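You operate a simulated robot arm through the tools that you are given. There is no shell and no other tool.

You are at the controls of a simulated robot arm. One attempt, no reset.

## Task
Set all four legs of the upturned stool to hole 2.

Only the result counts: the job must be done as asked and must still hold three seconds after the hand-in. Knocking over, shifting, dropping, spilling or breaking anything else fails it.

## Robot
A 7-joint arm with a fingered hand, fixed in place. Base frame: the origin is at the foot of the arm, x ahead of it, y to its left, z up. Lengths are in mm, angles in rad, forces in N, time in s.
With the tool pointing down near the work surface it reaches from about 140 to 660 mm from the base axis. Its first joint turns from -2.897 to 2.897 rad. Payload 4.9 kg.
The TCP is the grasp point between the finger pads, 32 mm short of the fingertips. In the tool frame z runs along the fingers and y along their closing line. Largest opening 192 mm; the body of the gripper starts 89 mm behind the TCP. The gripper is a hand of 3 fingers: y runs from the thumb to the fingers, the wrist lies at [0, 0, -267] in the tool frame, and closing takes about 1.5 s.
Orientation is that of the tool frame in the base frame, as a unit quaternion [w, x, y, z]. With the fingers straight down and closing along the base's y, the tool's x points along the base's -x, its y along +y and its z along -z.

## Interface
- The arm moves only by the tool apply_moves. Its argument "rows" is a list of rows, each an object of numbers (a shift or turn left out is 0, a gripper value left out holds the last): "tx", "ty", "tz": the shift along the tool's x, y, z in mm; "wx", "wy", "wz": the turn, a rotation vector about the tool's x, y, z in rad. In form: [{"tx": .., "ty": .., "tz": .., "wx": .., "wy": .., "wz": ..}, ...]. A call has 1 to 20 rows; each row shifts and turns the commanded pose from where the row before left it, along the tool's axes as they then stand. "gripper" is the closure, from 0 (fully open) to 1 (shut), set as the call begins (left out, the last holds). Rows are played at 5 a second. More than 50 mm and 0.15 rad between two rows, or a gripper value outside its range, and nothing of the call is played. Where a pose cannot be reached the arm comes as near as it can. A force on the tool above 40 N (or 10 N above the force at the start of the call, whichever is more), or a blocked arm, ends the call early, and 0.2 s more pass. Each finger travels about 153 mm/s and halts on what it meets, pressing with about 26 N; the grip force reading is that of the motor and also rises with nothing between the fingers. The clock runs only during rows and for 0.2 s after the last one: add rows that do not move to give the fingers time. It gives the time, the measured TCP pose, the force on the tool (base axes), the opening and the grip force at its end, in the units of the frame above (readings bear some noise), with the torque about the TCP (base axes, N m) and any sound that the robot's microphone picked up.
- Cameras (640 x 400 px; columns grow to the right, rows downward): "scene" is fixed at [50.1, -500.5, 1765]; the picture's right is [0.38, -0.93, 0.00], its down [-0.65, -0.26, -0.71] and it looks along [0.66, 0.27, -0.70] (base axes); focal length 364 px, centre (320, 200). "wrist" rides on the gripper at [80, -46, -113] in the tool frame; the picture's right is [0.50, 0.87, 0.00], its down [-0.67, 0.39, -0.63] and it looks along [-0.55, 0.32, 0.78] (tool axes); focal length 226 px, centre (320, 200). There is no depth. A picture from a camera that has moved, and an enlarged one, comes with that camera's place and axes in the base frame and with its lens.
- grab_frame(camera): a new picture of that camera. The clock stands still meanwhile.
- set_fingers(finger1, finger2, thumb_bend): sets how far each is bent, from 0 (flat) to 100 (curled in); at 30 the hand is open as for a grip, at 70 the pads meet at the TCP. One left out holds its place. A second passes; each finger stops where it meets its share of the squeeze, and holds until it gets a number again. A gripper value or a shape takes the hand back. It gives what a move gives, with no picture; readings hold the bend of each and the force on the fingers (four entries, about 0 where the hand has none), thumb and palm.
- hand_shape(shape): the hand has 3 fingers and takes this shape, open, in about a second: jaw (thumb against the fingers, like two jaws); tri (thumb and two fingers); tip (a fingertip pinch); poke (one finger out to press); point (the index stretched); flat (the hand flat); cup (the hand cupped); fist (a fist). The gripper value then closes the fingers along that shape, each until it touches; the sizes above hold for jaw. It gives what a move gives, with no picture.
- close_up(camera, box): a new picture of the part [left, top, right, bottom] of that camera's present view, enlarged. The clock stands still meanwhile.
- finish_job(): hands the job in; it is judged then, once.

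Places have to be worked out from the pictures, the camera data and where the tool is seen. Open the gripper and draw the arm clear of the work before you hand the job in, unless the task says otherwise.

The tools are called as a command line: name --argument value ..., lists and objects as JSON in quotes. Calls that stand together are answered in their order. apply_moves: Moves the arm, as the interface text tells. Its arguments: {"type":"object","properties":{"rows":{"type":"array","items":{"type":"object","properties":{"tx":{"type":"number"},"ty":{"type":"number"},"tz":{"type":"number"},"wx":{"type":"number"},"wy":{"type":"number"},"wz":{"type":"number"}}}},"gripper":{"type":"number"}},"required":["rows"]} The other tools are called the same way: hand_shape (shape) gives the hand a shape; set_fingers (finger1, finger2, thumb_bend) moves the fingers one by one; grab_frame (camera) takes a picture; close_up (camera, box) takes an enlarged picture of a part of a camera's view; finish_job () hands the job in.

At the start:

```text
time_s: 0.0
tool_pos: [258.9, -277.5, 1374.9]
tool_rot: [0.001, 0.0, 1.0, 0.0]
ft_force: [-0.4, 0.5, 0.3]
ft_torque: [0.03, 0.04, 0.01]
gripper_width: 191.9
gripper_force: 0.0
shape: jaw
bend: [30.0, 30.0, 30.0]
finger forces: [0.0, 0.1, 0.1, 0.1, 0.1, 0.0]
```

scene: 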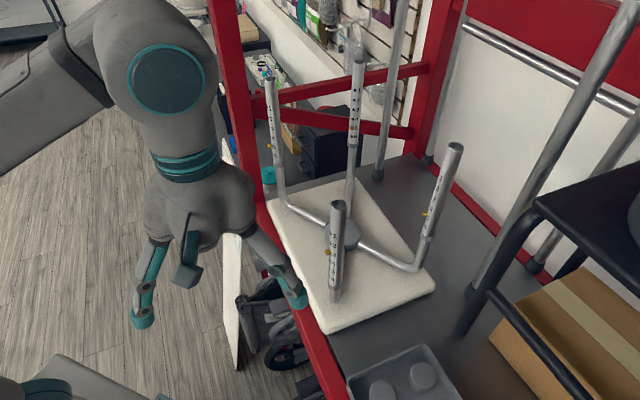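
wrist: 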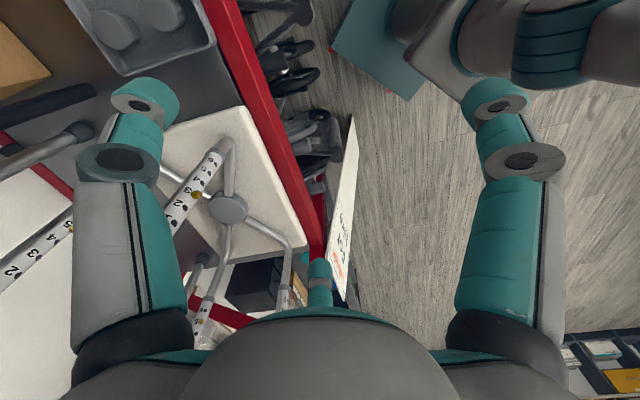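

I'll start by looking closely at the stool and its four legs before moving anything.

close_up --camera "scene" --box '[240, 40, 480, 190]'

close_up --camera "scene" --box '[240, 180, 480, 330]'

close_up --camera "wrist" --box '[0, 100, 320, 300]'

```text
2.67 times, centred on (360, 115) of scene
camera zoom: at [50.1, -500.5, 1765.0], right [0.38, -0.93, 0.0], down [-0.65, -0.26, -0.71], along [0.66, 0.27, -0.7], focal length 970 px, centre (213, 427)
```

zoom: 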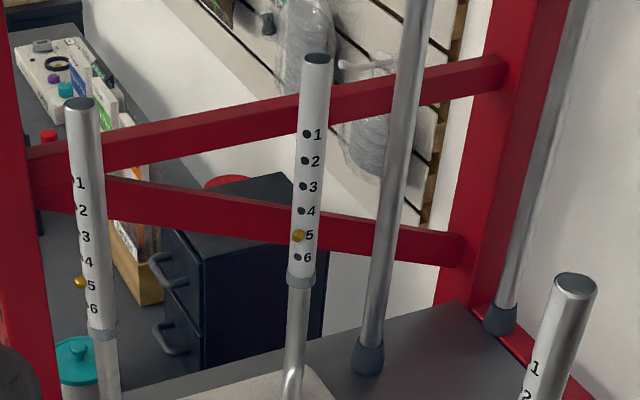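

```text
2.67 times, centred on (360, 255) of scene
camera zoom: at [50.1, -500.5, 1765.0], right [0.38, -0.93, 0.0], down [-0.65, -0.26, -0.71], along [0.66, 0.27, -0.7], focal length 970 px, centre (213, 53)
```

zoom: 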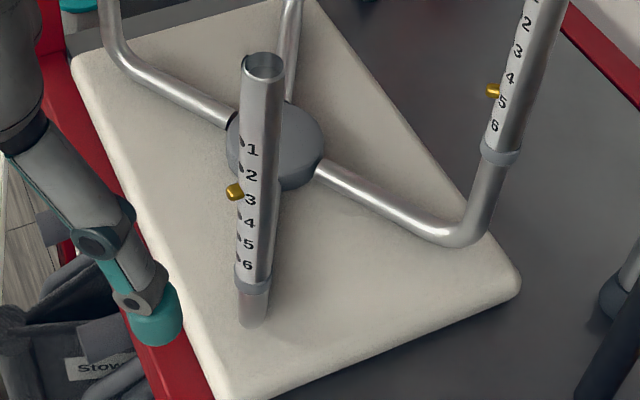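

```text
2.00 times, centred on (160, 200) of wrist
camera zoom: at [179.8, -323.9, 1487.5], right [-0.5, 0.87, 0.0], down [0.67, 0.39, 0.63], along [0.55, 0.32, -0.78], focal length 452 px, centre (640, 200)
```

zoom: 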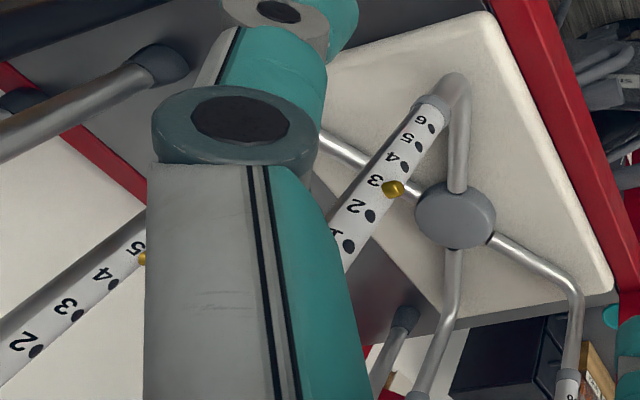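

The stool stands upside down with its sleeves carrying holes 1 (top) to 6. The brass pins sit in hole 3 on the near leg and hole 5 on the other three, so I'm zooming in further to judge where each pin faces.

close_up --camera "scene" --box '[300, 190, 364, 310]'

close_up --camera "scene" --box '[400, 135, 480, 275]'

close_up --camera "scene" --box '[250, 60, 310, 180]'

close_up --camera "scene" --box '[330, 45, 390, 165]'

close_up --camera "wrist" --box '[150, 130, 250, 250]'

```text
3.33 times, centred on (332, 250) of scene
camera zoom: at [50.1, -500.5, 1765.0], right [0.38, -0.93, 0.0], down [-0.65, -0.26, -0.71], along [0.66, 0.27, -0.7], focal length 1213 px, centre (280, 33)
```

zoom: 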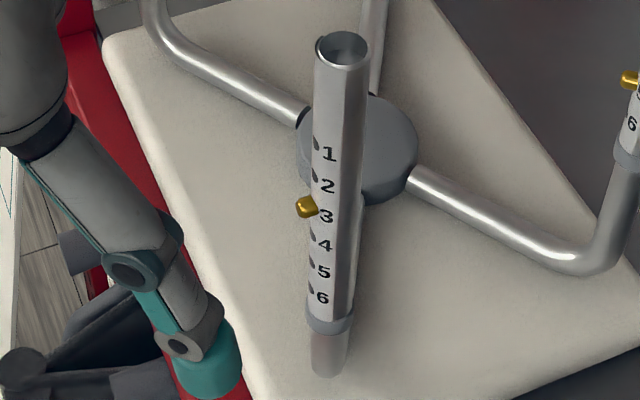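

```text
2.86 times, centred on (440, 205) of scene
camera zoom: at [50.1, -500.5, 1765.0], right [0.38, -0.93, 0.0], down [-0.65, -0.26, -0.71], along [0.66, 0.27, -0.7], focal length 1040 px, centre (-23, 186)
```

zoom: 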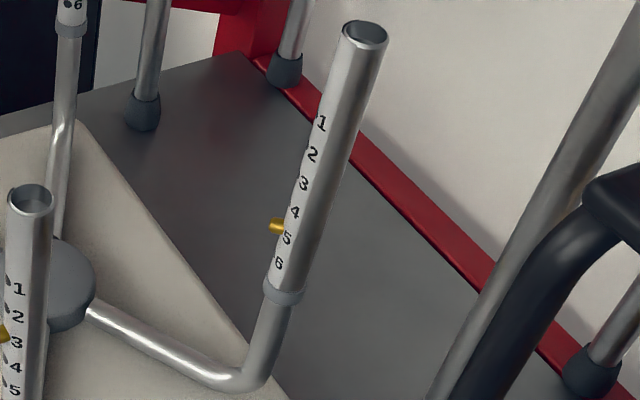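

```text
3.33 times, centred on (280, 120) of scene
camera zoom: at [50.1, -500.5, 1765.0], right [0.38, -0.93, 0.0], down [-0.65, -0.26, -0.71], along [0.66, 0.27, -0.7], focal length 1213 px, centre (453, 467)
```

zoom: 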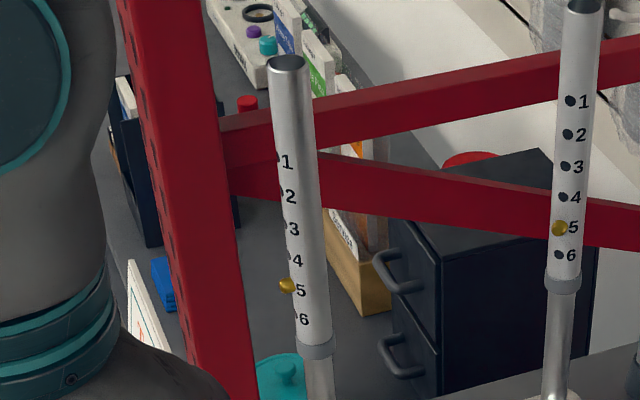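

```text
3.33 times, centred on (360, 105) of scene
camera zoom: at [50.1, -500.5, 1765.0], right [0.38, -0.93, 0.0], down [-0.65, -0.26, -0.71], along [0.66, 0.27, -0.7], focal length 1213 px, centre (187, 517)
```

zoom: 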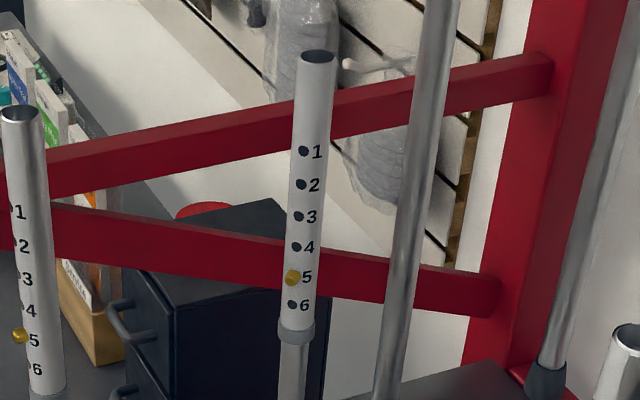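

```text
3.33 times, centred on (200, 190) of wrist
camera zoom: at [179.8, -323.9, 1487.5], right [-0.5, 0.87, 0.0], down [0.67, 0.39, 0.63], along [0.55, 0.32, -0.78], focal length 754 px, centre (720, 233)
```

zoom: 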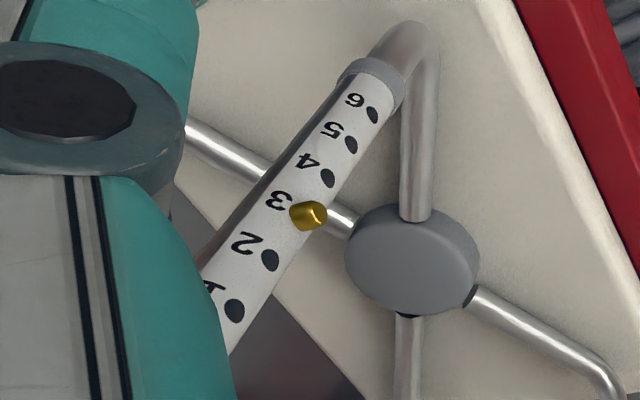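

The four sleeves form a rectangle about 200 × 317 mm, turned 45° to the base. The pins face roughly toward the robot side, and sleeve tops are near z 1385–1430. Before approaching I'll see what the hand's shapes look like in free space.

hand_shape --shape "tip"

grab_frame --camera "wrist"

hand_shape --shape "tri"

grab_frame --camera "wrist"

hand_shape --shape "poke"

grab_frame --camera "wrist"

```text
time_s: 0.9
tool_pos: [259.4, -277.9, 1373.9]
tool_rot: [0.0, 0.001, 1.0, 0.0]
ft_force: [-0.9, -0.8, 0.1]
ft_torque: [0.02, -0.01, 0.02]
gripper_width: 191.8
gripper_force: 0.0
shape: tip
bend: [30.0, 30.0, 30.0]
finger forces: [0.1, 0.1, 0.0, 0.0, 0.0, 0.0]
```

```text
taken
camera wrist: at [179.8, -323.9, 1487.5], right [-0.5, 0.87, 0.0], down [0.67, 0.39, 0.63], along [0.55, 0.32, -0.78], focal length 226 px, centre (320, 200)
```

wrist: 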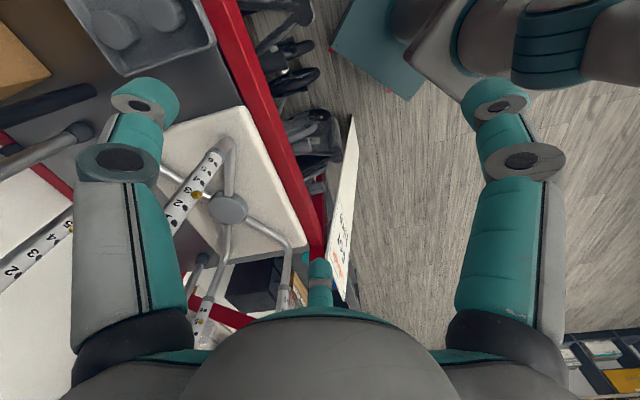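

```text
time_s: 1.8
tool_pos: [258.9, -277.7, 1374.9]
tool_rot: [0.0, 0.0, 1.0, -0.001]
ft_force: [-0.2, -0.2, 0.5]
ft_torque: [-0.02, 0.01, 0.0]
gripper_width: 192.0
gripper_force: 0.1
shape: tri
bend: [30.0, 30.0, 30.0]
finger forces: [0.0, 0.1, 0.1, 0.0, 0.0, 0.0]
```

```text
taken
camera wrist: at [179.8, -323.9, 1487.6], right [-0.5, 0.87, 0.0], down [0.67, 0.39, 0.63], along [0.55, 0.32, -0.78], focal length 226 px, centre (320, 200)
```

wrist: 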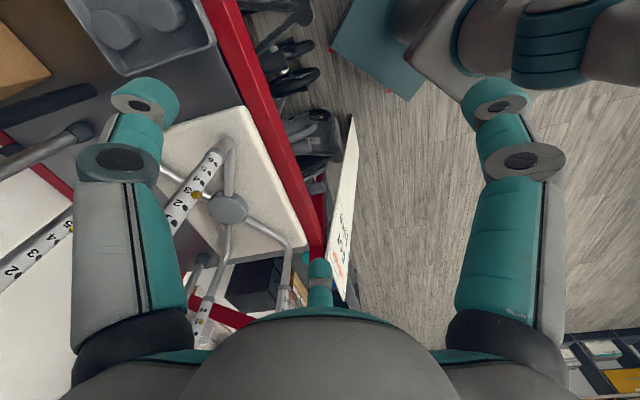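

```text
time_s: 2.7
tool_pos: [259.0, -277.0, 1374.0]
tool_rot: [0.0, 0.0, 1.0, -0.001]
ft_force: [-1.0, -0.3, -0.7]
ft_torque: [0.02, 0.03, -0.04]
gripper_width: 0.2
gripper_force: 0.0
shape: poke
bend: [100.0, 100.0, 91.0]
finger forces: [0.0, 0.0, 0.1, 0.0, 0.1, 0.1]
```

```text
taken
camera wrist: at [179.8, -323.9, 1487.6], right [-0.5, 0.87, 0.0], down [0.67, 0.39, 0.63], along [0.55, 0.32, -0.78], focal length 226 px, centre (320, 200)
```

wrist: 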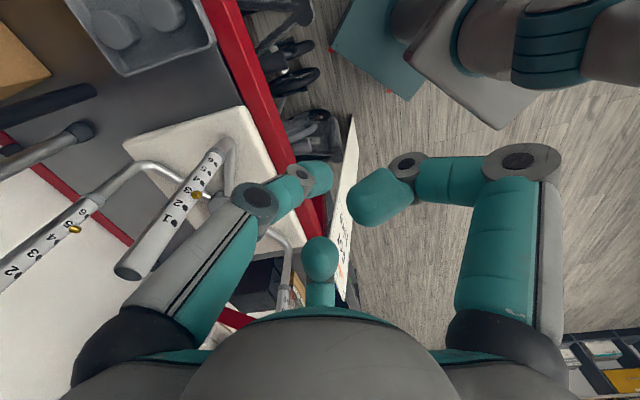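

In every shape the three fingers stay 120° apart and only their curl changes. With the thumb folded I can see legs A and B clearly, so I'm zooming in on them.

close_up --camera "wrist" --box '[0, 140, 240, 290]'

close_up --camera "scene" --box '[100, 180, 340, 350]'

close_up --camera "wrist" --box '[40, 190, 120, 270]'

```text
2.67 times, centred on (120, 215) of wrist
camera zoom: at [179.8, -323.9, 1487.6], right [-0.5, 0.87, 0.0], down [0.67, 0.39, 0.63], along [0.55, 0.32, -0.78], focal length 603 px, centre (853, 160)
```

zoom: 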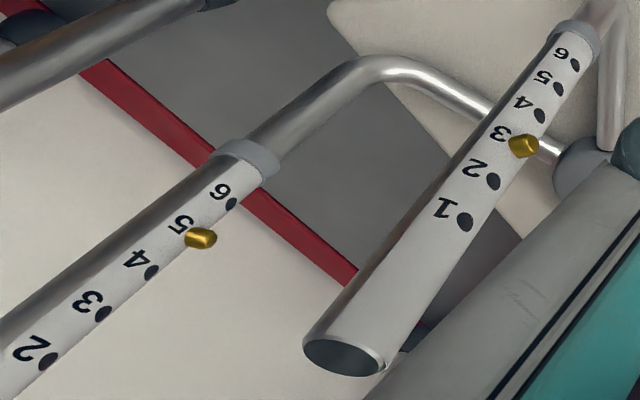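

```text
2.35 times, centred on (220, 265) of scene
camera zoom: at [50.1, -500.5, 1765.0], right [0.38, -0.93, 0.0], down [-0.65, -0.26, -0.71], along [0.66, 0.27, -0.7], focal length 856 px, centre (555, 47)
```

zoom: 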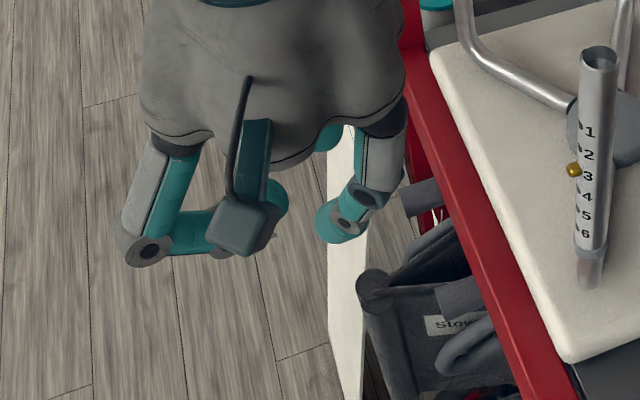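

```text
5.00 times, centred on (80, 230) of wrist
camera zoom: at [179.8, -323.9, 1487.6], right [-0.5, 0.87, 0.0], down [0.67, 0.39, 0.63], along [0.55, 0.32, -0.78], focal length 1130 px, centre (1520, 50)
```

zoom: 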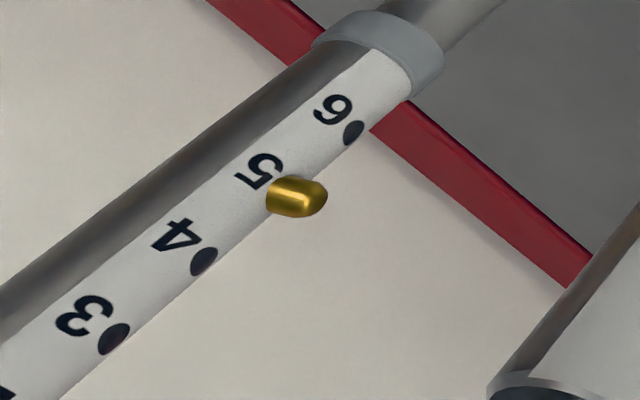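

The arm reach and the pins (facing the robot side) suggest coming in from the robot side, tilted, with the thumb pressing the pin while the two fingers hold the sleeve from behind. I'll check how the fingers look at mid and full bend.

set_fingers --finger1 50 --finger2 50 --thumb_bend 50

grab_frame --camera "wrist"

set_fingers --finger1 70 --finger2 70 --thumb_bend 70

grab_frame --camera "wrist"

close_up --camera "scene" --box '[100, 180, 340, 350]'

```text
time_s: 3.7
tool_pos: [259.5, -278.5, 1374.6]
tool_rot: [0.0, 0.0, 1.0, 0.0]
ft_force: [0.4, 0.2, 0.3]
ft_torque: [-0.02, -0.03, -0.03]
gripper_width: 83.7
gripper_force: 0.0
shape: fingers
bend: [50.0, 50.0, 50.0]
finger forces: [0.1, 0.0, 0.0, 0.0, 0.0, 0.1]
```

```text
taken
camera wrist: at [179.8, -323.9, 1487.6], right [-0.5, 0.87, 0.0], down [0.67, 0.39, 0.63], along [0.55, 0.32, -0.78], focal length 226 px, centre (320, 200)
```

wrist: 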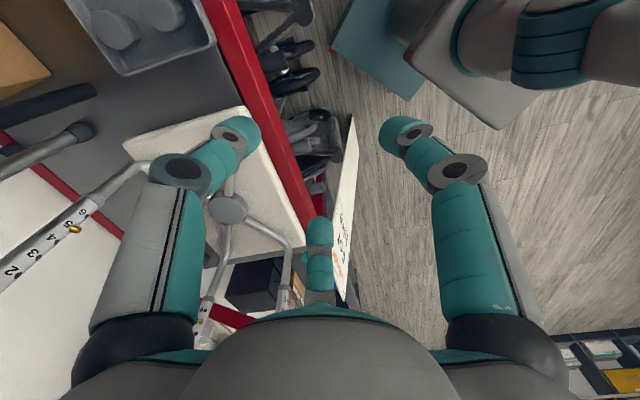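

```text
time_s: 4.7
tool_pos: [258.4, -278.3, 1375.3]
tool_rot: [0.0, -0.001, 1.0, 0.0]
ft_force: [1.8, 0.5, -0.5]
ft_torque: [0.04, 0.01, 0.0]
gripper_width: 3.2
gripper_force: 0.1
shape: fingers
bend: [69.0, 69.0, 70.0]
finger forces: [0.0, 0.0, 0.1, 0.0, 0.1, 0.1]
```

```text
taken
camera wrist: at [179.8, -323.9, 1487.6], right [-0.5, 0.87, 0.0], down [0.67, 0.39, 0.63], along [0.55, 0.32, -0.78], focal length 226 px, centre (320, 200)
```

wrist: 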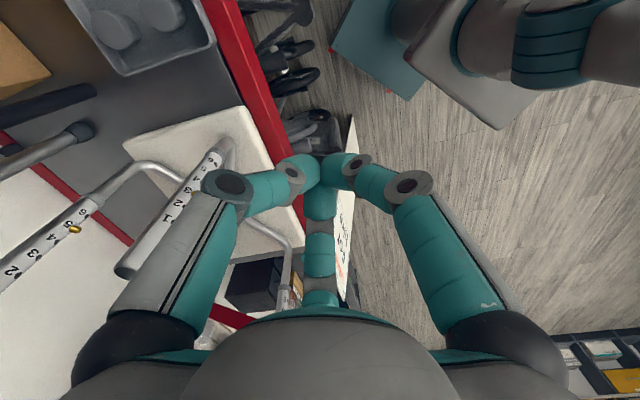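

```text
2.35 times, centred on (220, 265) of scene
camera zoom: at [50.1, -500.5, 1765.0], right [0.38, -0.93, 0.0], down [-0.65, -0.26, -0.71], along [0.66, 0.27, -0.7], focal length 856 px, centre (555, 47)
```

zoom: 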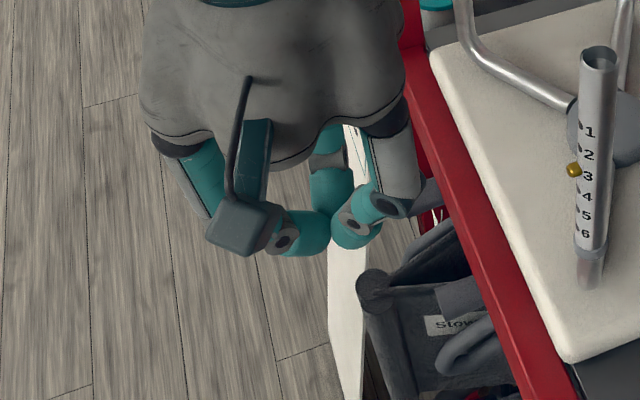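

With the fingers closing at 120°, a side-on pinch works best: tool horizontal, thumb toward the pin, two fingers behind. I'll first turn the tool about its own axis in free air so the thumb ends up on the pin side, and check that the arm follows.

apply_moves --rows '[{"wz": 0.14}, {"wz": 0.14}, {"wz": 0.14}, {"wz": 0.14}, {"wz": 0.14}, {"wz": 0.14}, {"wz": 0.14}, {"wz": 0.14}]'

grab_frame --camera "wrist"

grab_frame --camera "scene"

```text
time_s: 6.5
tool_pos: [258.4, -278.3, 1374.5]
tool_rot: [0.0, 0.532, 0.847, 0.002]
ft_force: [-0.8, -1.1, -0.6]
ft_torque: [0.01, 0.01, -0.01]
gripper_width: 3.6
gripper_force: 0.1
shape: fingers
bend: [69.0, 69.0, 70.0]
finger forces: [0.0, 0.1, 0.0, 0.0, 0.1, 0.0]
```

```text
taken
camera wrist: at [183.2, -226.8, 1487.3], right [0.56, 0.83, 0.0], down [0.64, -0.44, 0.63], along [0.52, -0.36, -0.78], focal length 226 px, centre (320, 200)
```

wrist: 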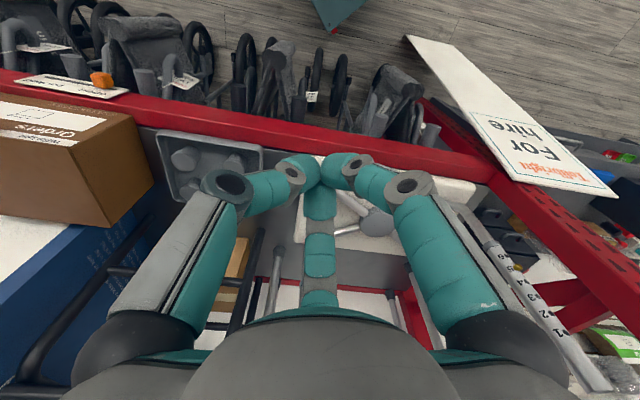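

```text
taken
```

scene: 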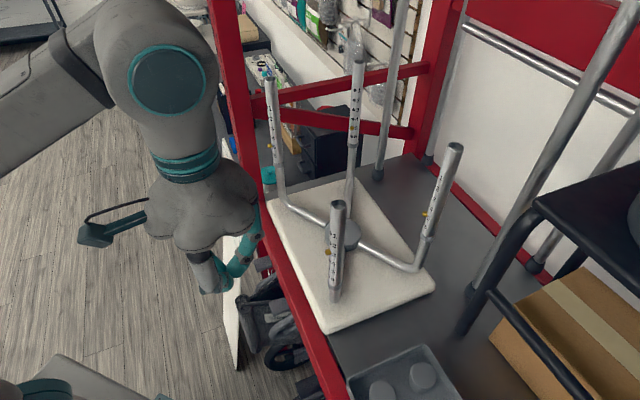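

The arm followed the turn cleanly. The view shows a cardboard box on the table toward the −v side that I must stay clear of, so I'll finish the yaw to bring the thumb toward azimuth ~142° and look again.

apply_moves --rows '[{"wz": 0.14}, {"wz": 0.14}, {"wz": 0.14}, {"wz": 0.14}, {"wz": 0.14}, {"wz": 0.14}, {"wz": 0.14}, {"wz": 0.14}]'

grab_frame --camera "wrist"

grab_frame --camera "scene"

```text
time_s: 8.3
tool_pos: [259.2, -277.5, 1373.2]
tool_rot: [0.0, 0.9, 0.435, 0.0]
ft_force: [0.5, -0.3, -0.2]
ft_torque: [0.01, 0.03, 0.01]
gripper_width: 3.7
gripper_force: 0.1
shape: fingers
bend: [69.0, 69.0, 70.0]
finger forces: [0.0, 0.0, 0.1, 0.1, 0.0, 0.0]
```

```text
taken
camera wrist: at [273.0, -187.1, 1487.4], right [0.99, -0.15, 0.0], down [-0.11, -0.77, 0.63], along [-0.09, -0.62, -0.78], focal length 226 px, centre (320, 200)
```

wrist: 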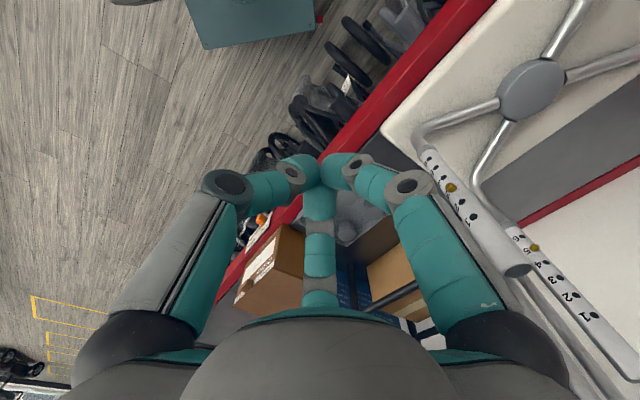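

```text
taken
```

scene: 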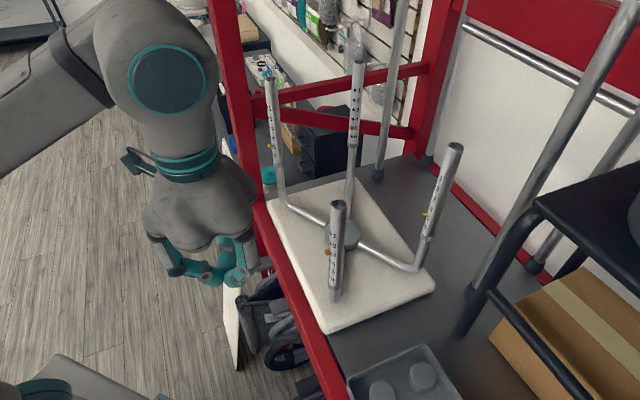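

The yaw is now right (tool y at about −38° azimuth). I'll zoom in on the box and the stool from this viewpoint to judge clearances and refine the leg A and B positions.

close_up --camera "wrist" --box '[200, 200, 460, 340]'

close_up --camera "wrist" --box '[400, 120, 640, 330]'

```text
2.46 times, centred on (330, 270) of wrist
camera zoom: at [273.0, -187.1, 1487.4], right [0.99, -0.15, 0.0], down [-0.11, -0.77, 0.63], along [-0.09, -0.62, -0.78], focal length 556 px, centre (295, 28)
```

zoom: 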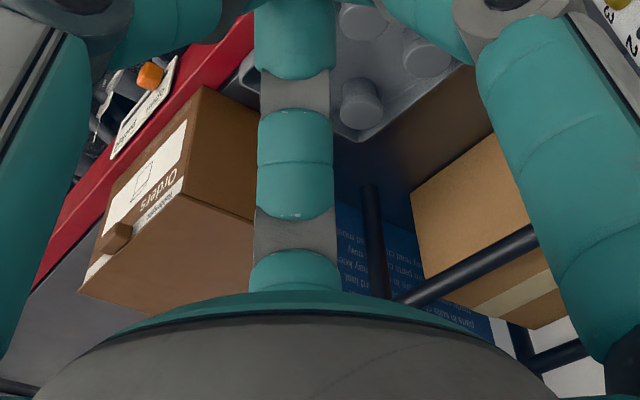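

```text
1.90 times, centred on (520, 225) of wrist
camera zoom: at [273.0, -187.1, 1487.4], right [0.99, -0.15, 0.0], down [-0.11, -0.77, 0.63], along [-0.09, -0.62, -0.78], focal length 431 px, centre (-61, 152)
```

zoom: 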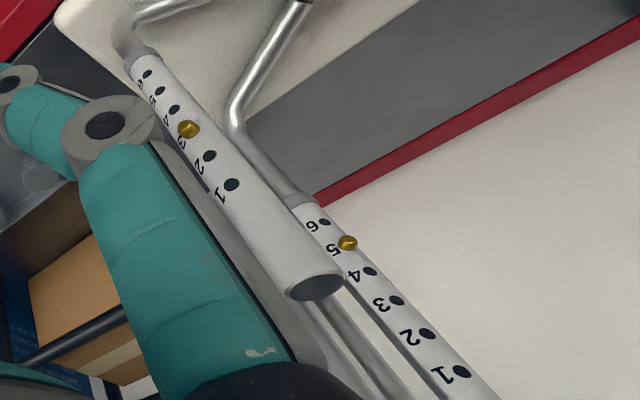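

The box's top is at about z 1186 and well outside (v < −397), so there's room. Leg A's axis is near (417, −380), its pin tip near (406, −369, 1268) facing about 140°. I'm zooming on leg B for its pin direction.

close_up --camera "wrist" --box '[540, 210, 640, 330]'

close_up --camera "wrist" --box '[410, 130, 540, 280]'

```text
3.33 times, centred on (590, 270) of wrist
camera zoom: at [273.0, -187.1, 1487.4], right [0.99, -0.15, 0.0], down [-0.11, -0.77, 0.63], along [-0.09, -0.62, -0.78], focal length 754 px, centre (-580, -33)
```

zoom: 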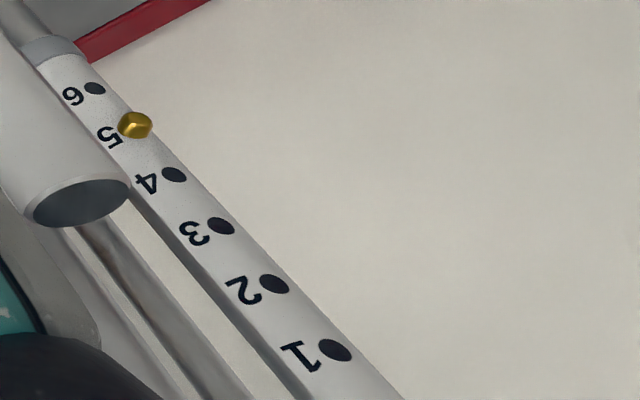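

```text
2.67 times, centred on (475, 205) of wrist
camera zoom: at [273.0, -187.1, 1487.4], right [0.99, -0.15, 0.0], down [-0.11, -0.77, 0.63], along [-0.09, -0.62, -0.78], focal length 603 px, centre (-93, 187)
```

zoom: 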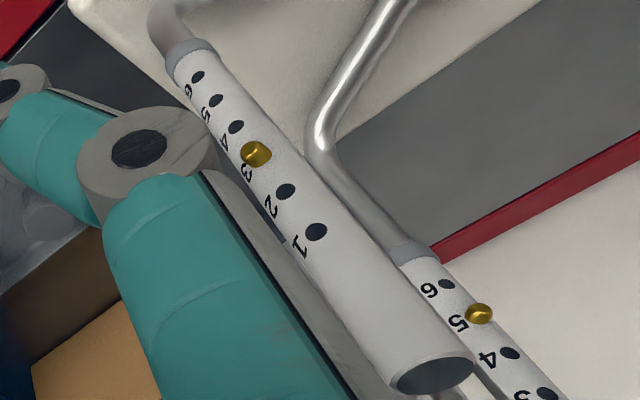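

Pin A faces about 142° and pin B about 100°. I'll set the fingers partly open, raise the hand to z ≈ 1480 and then tilt the tool to horizontal (pointing azimuth 52°), away from the stool.

set_fingers --finger1 42 --finger2 42 --thumb_bend 42

apply_moves --rows '[{"tz": -27}, {"tz": -27}, {"tz": -27}, {"tz": -27}]'

apply_moves --rows '[{"wy": 0.13}, {"wy": 0.13}, {"wy": 0.13}, {"wy": 0.13}, {"wy": 0.13}, {"wy": 0.13}]'

grab_frame --camera "scene"

grab_frame --camera "wrist"

```text
time_s: 9.3
tool_pos: [258.7, -278.6, 1374.7]
tool_rot: [0.0, 0.9, 0.436, -0.001]
ft_force: [0.3, 0.3, 0.0]
ft_torque: [-0.01, 0.0, 0.03]
gripper_width: 118.0
gripper_force: 0.2
shape: fingers
bend: [42.0, 42.0, 42.0]
finger forces: [0.0, 0.1, 0.1, 0.0, 0.1, 0.0]
```

```text
time_s: 10.3
tool_pos: [258.6, -278.5, 1397.8]
tool_rot: [0.0, 0.9, 0.436, 0.0]
ft_force: [-0.3, 0.3, 0.2]
ft_torque: [0.0, -0.03, 0.01]
gripper_width: 118.0
gripper_force: 0.1
shape: fingers
bend: [42.0, 42.0, 42.0]
finger forces: [0.0, 0.0, 0.0, 0.1, 0.0, 0.1]
out of reach, approached as far as the arm can: row 1, 2, 3, 4
```

```text
time_s: 11.7
tool_pos: [274.5, -267.3, 1318.4]
tool_rot: [-0.165, 0.832, 0.404, 0.343]
ft_force: [-0.4, -0.1, 0.6]
ft_torque: [-0.02, 0.01, -0.02]
gripper_width: 117.9
gripper_force: 0.0
shape: fingers
bend: [42.0, 42.0, 42.0]
finger forces: [0.0, 0.1, 0.1, 0.1, 0.1, 0.1]
out of reach, approached as far as the arm can: row 1, 2, 3, 4, 5, 6
```

```text
taken
```

scene: 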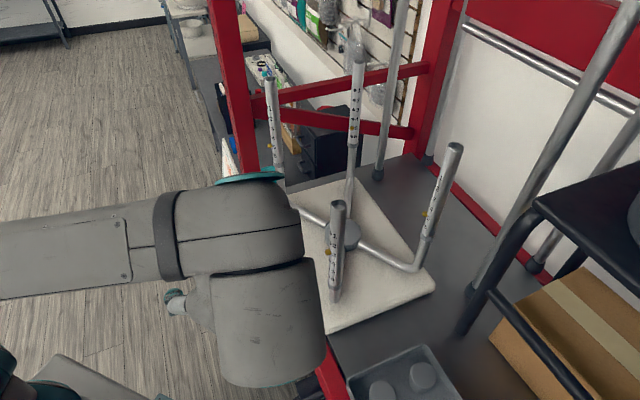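

```text
taken
camera wrist: at [224.9, -257.3, 1453.9], right [0.9, -0.26, 0.35], down [-0.27, -0.96, -0.02], along [0.35, -0.07, -0.93], focal length 226 px, centre (320, 200)
```

wrist: 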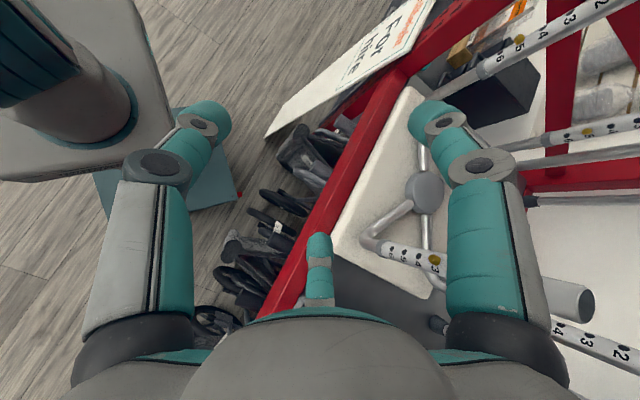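

The reach limit has become clear: the commanded height of 1480 is too far out for the arm, and it stopped short. I'll bring the commanded pose down by 160 mm so command and arm agree again.

apply_moves --rows '[{"tx": -28.1, "tz": 28.4}, {"tx": -28.1, "tz": 28.4}, {"tx": -28.1, "tz": 28.4}, {"tx": -28.1, "tz": 28.4}, {}]'

```text
time_s: 12.9
tool_pos: [275.0, -265.6, 1158.9]
tool_rot: [-0.166, 0.832, 0.404, 0.342]
ft_force: [-0.5, 0.4, -0.5]
ft_torque: [0.03, 0.0, 0.0]
gripper_width: 118.1
gripper_force: 0.1
shape: fingers
bend: [42.0, 42.0, 42.0]
finger forces: [0.0, 0.0, 0.0, 0.1, 0.1, 0.1]
```

The command tracks the reached pose, so no hidden offset remains. From the readings I estimate the wrist can reach about 705 mm around (0, 0, ~1063). I'll raise to z ≈ 1268, level the tool, and swing it to azimuth ~10° in the free space robot-side of the stool.

apply_moves --rows '[{"tx": 25.5, "tz": -25.8}, {"tx": 25.5, "tz": -25.8}, {"tx": 25.5, "tz": -25.8}, {"wy": 0.131}, {"wy": 0.131}, {"wy": 0.131}, {"wy": 0.131}, {"wy": 0.131}, {"wy": 0.131}]'

apply_moves --rows '[{"wx": -0.145}, {"wx": -0.145}, {"wx": -0.145}, {"wx": -0.145}, {"wx": -0.145}]'

grab_frame --camera "scene"

grab_frame --camera "wrist"

```text
time_s: 14.9
tool_pos: [278.5, -256.5, 1198.9]
tool_rot: [-0.264, 0.715, 0.347, 0.546]
ft_force: [0.7, 0.1, -0.4]
ft_torque: [0.02, -0.03, 0.0]
gripper_width: 118.4
gripper_force: 0.0
shape: fingers
bend: [42.0, 42.0, 42.0]
finger forces: [0.0, 0.0, 0.0, 0.1, 0.0, 0.0]
out of reach, approached as far as the arm can: row 6, 7, 8, 9
```

```text
time_s: 16.1
tool_pos: [277.9, -257.4, 1199.5]
tool_rot: [0.008, 0.763, 0.129, 0.633]
ft_force: [0.4, -0.2, -0.5]
ft_torque: [0.04, 0.01, -0.01]
gripper_width: 118.2
gripper_force: 0.0
shape: fingers
bend: [42.0, 42.0, 42.0]
finger forces: [0.2, 0.1, 0.0, 0.0, 0.0, 0.1]
```

```text
taken
```

scene: 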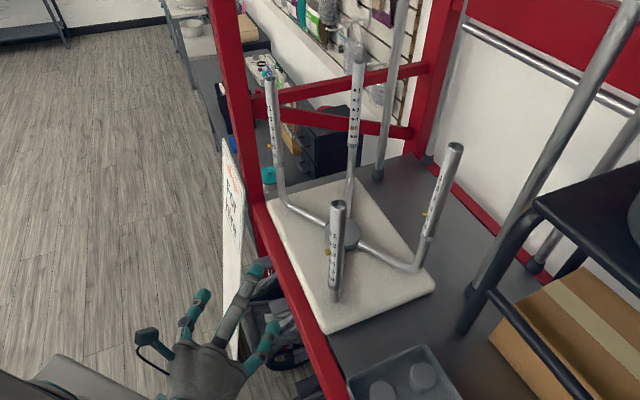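

```text
taken
camera wrist: at [173.7, -213.3, 1290.3], right [0.24, -0.73, 0.63], down [-0.65, -0.61, -0.45], along [0.72, -0.3, -0.62], focal length 226 px, centre (320, 200)
```

wrist: 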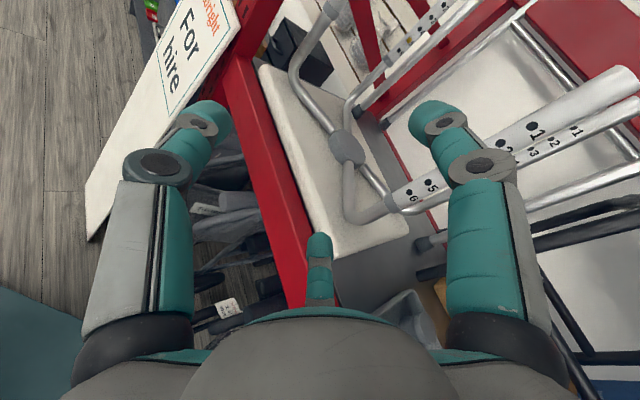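

The hand now points at azimuth ~9°, 11° below horizontal, which is good for approaching leg A from the robot side. I'll shift sideways and up so the sleeve will lie straight ahead between thumb and fingers, then level the tool.

apply_moves --rows '[{"tx": 11.5, "ty": 38.8, "tz": 4}, {"tx": 11.5, "ty": 38.8, "tz": 4}, {"tx": 11.5, "ty": 38.8, "tz": 4}, {"tx": 11.5, "ty": 38.8, "tz": 4}, {"wz": 0.09, "wy": 0.1}, {"wz": 0.09, "wy": 0.1}, {}]'

grab_frame --camera "wrist"

grab_frame --camera "scene"

```text
time_s: 17.7
tool_pos: [331.8, -395.8, 1266.6]
tool_rot: [-0.063, 0.704, 0.061, 0.705]
ft_force: [-0.9, -0.4, 0.3]
ft_torque: [0.06, 0.02, -0.01]
gripper_width: 118.3
gripper_force: 0.1
shape: fingers
bend: [42.0, 42.0, 42.0]
finger forces: [0.1, 0.0, 0.0, 0.1, 0.0, 0.0]
```

```text
taken
camera wrist: at [213.1, -370.4, 1347.5], right [0.15, -0.85, 0.5], down [-0.55, -0.49, -0.67], along [0.82, -0.17, -0.55], focal length 226 px, centre (320, 200)
```

wrist: 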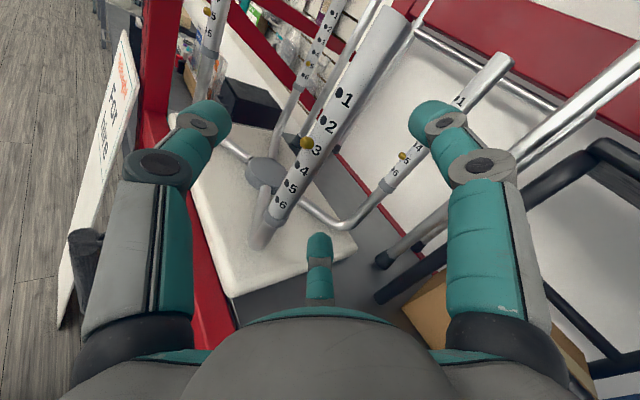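

```text
taken
```

scene: 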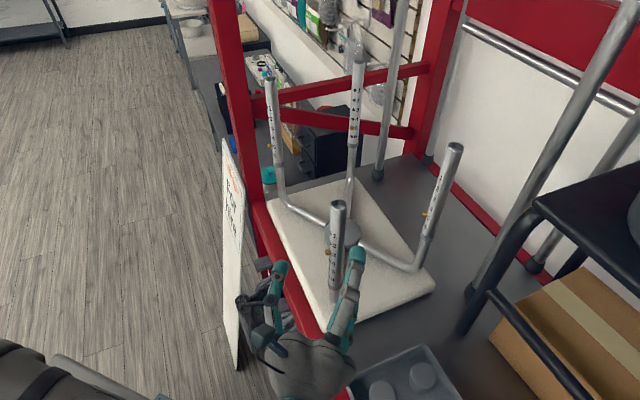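

The hand is level with leg A straight ahead, and all four legs are visible. Zooming in to refine the pin positions and directions.

close_up --camera "wrist" --box '[240, 20, 420, 260]'

close_up --camera "wrist" --box '[370, 40, 530, 230]'

close_up --camera "wrist" --box '[180, 0, 380, 130]'

```text
1.67 times, centred on (330, 140) of wrist
camera zoom: at [213.1, -370.4, 1347.5], right [0.15, -0.85, 0.5], down [-0.55, -0.49, -0.67], along [0.82, -0.17, -0.55], focal length 377 px, centre (303, 300)
```

zoom: 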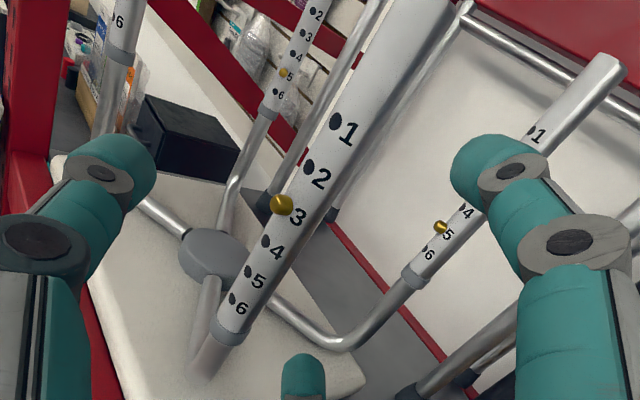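

```text
2.11 times, centred on (450, 135) of wrist
camera zoom: at [213.1, -370.4, 1347.5], right [0.15, -0.85, 0.5], down [-0.55, -0.49, -0.67], along [0.82, -0.17, -0.55], focal length 476 px, centre (46, 337)
```

zoom: 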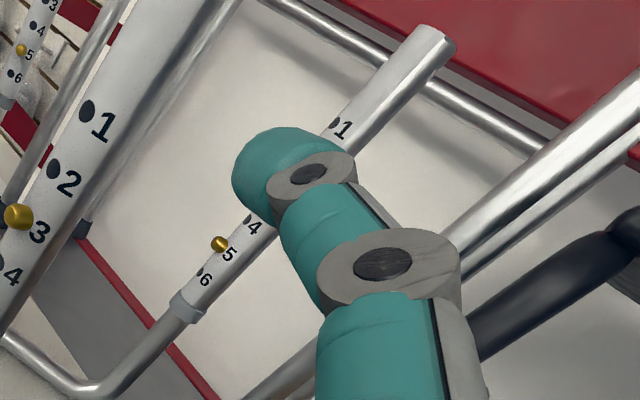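

```text
3.08 times, centred on (280, 65) of wrist
camera zoom: at [213.1, -370.4, 1347.5], right [0.15, -0.85, 0.5], down [-0.55, -0.49, -0.67], along [0.82, -0.17, -0.55], focal length 696 px, centre (443, 615)
```

zoom: 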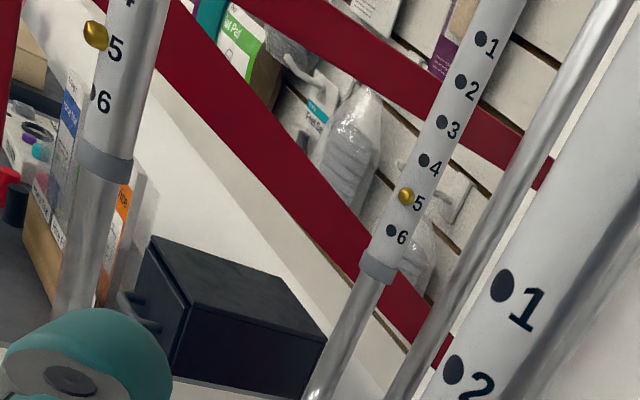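

I'm zooming more tightly on leg A's pin and sleeve to measure its facing and the axis accurately.

close_up --camera "wrist" --box '[275, 80, 365, 200]'

close_up --camera "wrist" --box '[380, 130, 440, 200]'

close_up --camera "wrist" --box '[285, 20, 345, 90]'

close_up --camera "wrist" --box '[185, 0, 245, 70]'

```text
3.33 times, centred on (320, 140) of wrist
camera zoom: at [213.1, -370.4, 1347.5], right [0.15, -0.85, 0.5], down [-0.55, -0.49, -0.67], along [0.82, -0.17, -0.55], focal length 754 px, centre (320, 400)
```

zoom: 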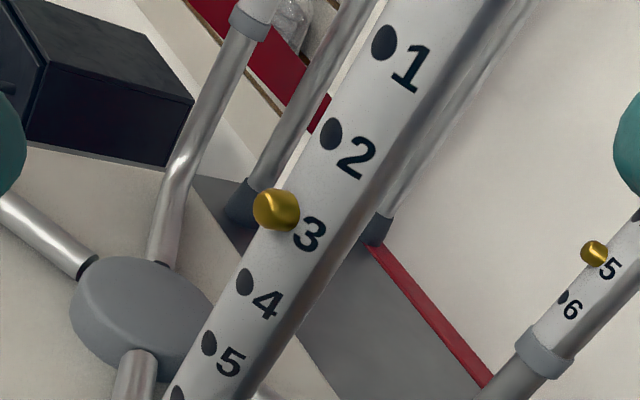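

```text
5.71 times, centred on (410, 165) of wrist
camera zoom: at [213.1, -370.4, 1347.5], right [0.15, -0.85, 0.5], down [-0.55, -0.49, -0.67], along [0.82, -0.17, -0.55], focal length 1292 px, centre (-194, 400)
```

zoom: 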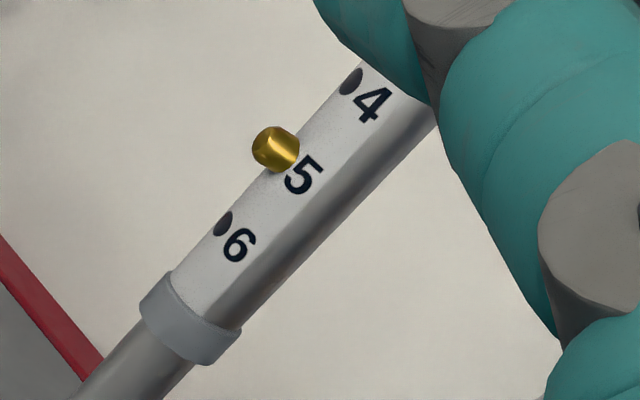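

```text
5.71 times, centred on (315, 55) of wrist
camera zoom: at [213.1, -370.4, 1347.5], right [0.15, -0.85, 0.5], down [-0.55, -0.49, -0.67], along [0.82, -0.17, -0.55], focal length 1292 px, centre (349, 1029)
```

zoom: 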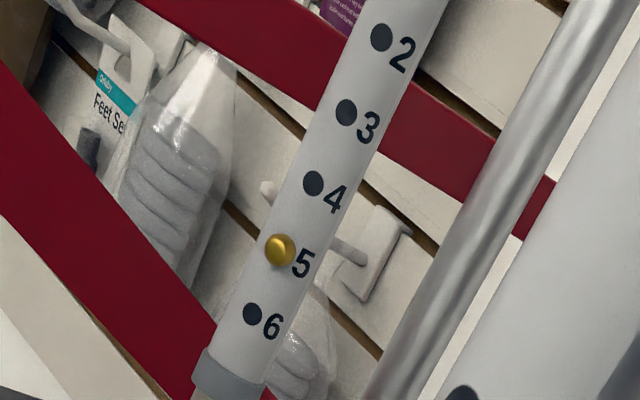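

```text
5.71 times, centred on (215, 35) of wrist
camera zoom: at [213.1, -370.4, 1347.5], right [0.15, -0.85, 0.5], down [-0.55, -0.49, -0.67], along [0.82, -0.17, -0.55], focal length 1292 px, centre (920, 1143)
```

zoom: 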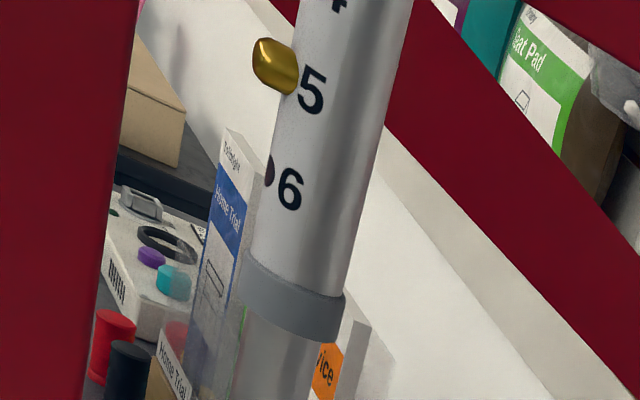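

Refined: leg axes are about A (418, −381), B (561, −524), C (797, −288), D (654, −145), all pins near z 1266. Pin directions are A 141°, B 100°, C ~171°, D ~147°. Leg A is straight ahead at 88 mm, so I'll advance 66 mm to straddle it with the open fingers.

apply_moves --rows '[{"tz": 12}, {"tz": 12}, {"tz": 12}, {"tz": 10}, {"tz": 10}, {"tz": 10}]'

grab_frame --camera "wrist"

close_up --camera "scene" --box '[220, 180, 460, 330]'

```text
time_s: 19.1
tool_pos: [395.7, -382.9, 1268.3]
tool_rot: [-0.064, 0.704, 0.062, 0.704]
ft_force: [-0.8, -0.6, -0.5]
ft_torque: [-0.01, 0.03, -0.02]
gripper_width: 118.0
gripper_force: 0.0
shape: fingers
bend: [42.0, 42.0, 42.0]
finger forces: [0.1, 0.1, 0.0, 0.1, 0.1, 0.1]
```

```text
taken
camera wrist: at [277.5, -357.9, 1347.6], right [0.15, -0.85, 0.5], down [-0.55, -0.49, -0.67], along [0.82, -0.17, -0.55], focal length 226 px, centre (320, 200)
```

wrist: 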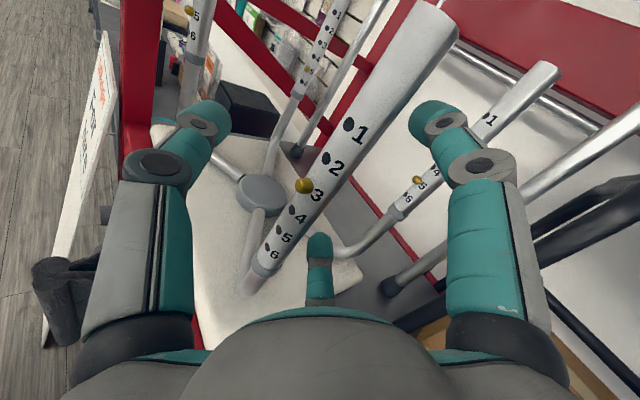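

```text
2.67 times, centred on (340, 255) of scene
camera zoom: at [50.1, -500.5, 1765.0], right [0.38, -0.93, 0.0], down [-0.65, -0.26, -0.71], along [0.66, 0.27, -0.7], focal length 970 px, centre (267, 53)
```

zoom: 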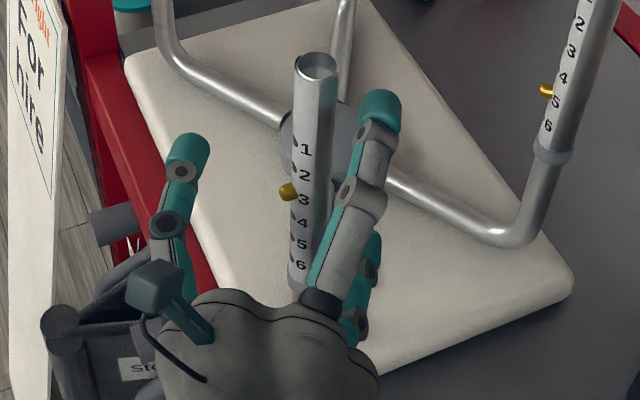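

The sleeve is centred between thumb and the two fingers. Now I'll swing the hand about the sleeve so the thumb faces the pin squarely.

apply_moves --rows '[{"wx": 0.12, "ty": 2.8}, {"wx": 0.12, "ty": 2.8}, {"wx": 0.12, "ty": 2.8}, {"wx": 0.12, "ty": 2.8}]'

grab_frame --camera "wrist"

```text
time_s: 20.1
tool_pos: [400.4, -392.9, 1268.0]
tool_rot: [-0.228, 0.669, 0.227, 0.67]
ft_force: [1.2, 0.2, 0.8]
ft_torque: [0.01, 0.03, 0.03]
gripper_width: 118.6
gripper_force: 0.0
shape: fingers
bend: [42.0, 42.0, 42.0]
finger forces: [0.0, 0.0, 0.0, 0.1, 0.1, 0.0]
```

```text
taken
camera wrist: at [282.5, -427.0, 1347.8], right [0.53, -0.69, 0.5], down [-0.26, -0.69, -0.67], along [0.81, 0.22, -0.55], focal length 226 px, centre (320, 200)
```

wrist: 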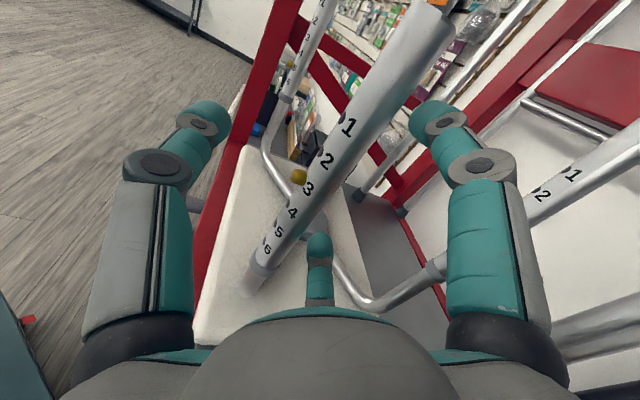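

The swing worked (tool now points 37.5°). A little more rotation will square the thumb to the pin.

apply_moves --rows '[{"wx": 0.1, "ty": 2.4}, {"wx": 0.1, "ty": 2.4}, {}]'

close_up --camera "wrist" --box '[160, 60, 480, 300]'

close_up --camera "scene" --box '[220, 180, 460, 330]'

```text
time_s: 20.9
tool_pos: [402.5, -389.7, 1257.7]
tool_rot: [-0.269, 0.654, 0.269, 0.654]
ft_force: [-0.4, -0.5, -0.2]
ft_torque: [0.02, -0.02, 0.02]
gripper_width: 118.2
gripper_force: 0.1
shape: fingers
bend: [42.0, 42.0, 42.0]
finger forces: [0.0, 0.0, 0.1, 0.0, 0.0, 0.1]
out of reach, approached as far as the arm can: row 2
```

```text
1.67 times, centred on (320, 180) of wrist
camera zoom: at [289.8, -436.3, 1337.2], right [0.61, -0.62, 0.5], down [-0.18, -0.72, -0.67], along [0.77, 0.32, -0.55], focal length 377 px, centre (320, 233)
```

zoom: 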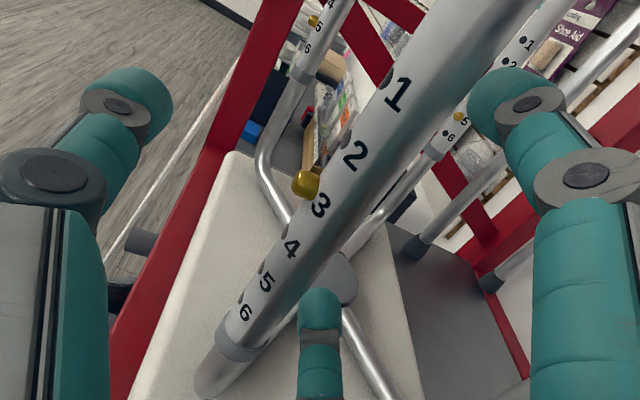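

```text
2.67 times, centred on (340, 255) of scene
camera zoom: at [50.1, -500.5, 1765.0], right [0.38, -0.93, 0.0], down [-0.65, -0.26, -0.71], along [0.66, 0.27, -0.7], focal length 970 px, centre (267, 53)
```

zoom: 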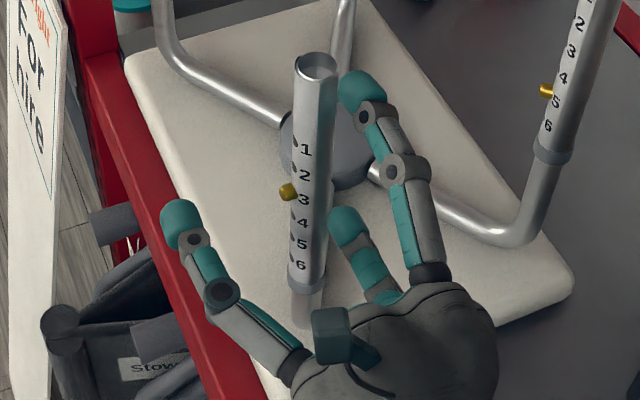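

The last row hit the reach limit and dropped the tool 10 mm. I'll back off slightly in yaw and restore the height to pin level.

apply_moves --rows '[{"wx": -0.08, "ty": 1, "tz": -2}, {"tx": 8.5}, {}]'

close_up --camera "wrist" --box '[160, 60, 480, 300]'

```text
time_s: 21.7
tool_pos: [399.6, -392.2, 1264.7]
tool_rot: [-0.243, 0.665, 0.242, 0.664]
ft_force: [0.3, 0.0, -1.0]
ft_torque: [-0.02, -0.02, 0.0]
gripper_width: 118.3
gripper_force: 0.0
shape: fingers
bend: [42.0, 42.0, 42.0]
finger forces: [0.1, 0.1, 0.0, 0.1, 0.0, 0.0]
```

```text
1.67 times, centred on (320, 180) of wrist
camera zoom: at [285.1, -429.1, 1345.5], right [0.56, -0.66, 0.5], down [-0.23, -0.7, -0.67], along [0.8, 0.26, -0.55], focal length 377 px, centre (320, 233)
```

zoom: 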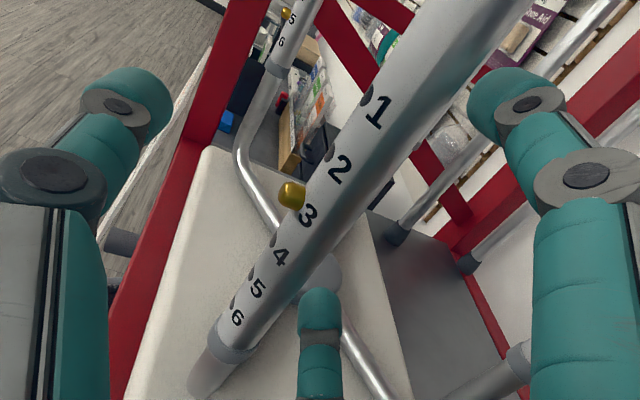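

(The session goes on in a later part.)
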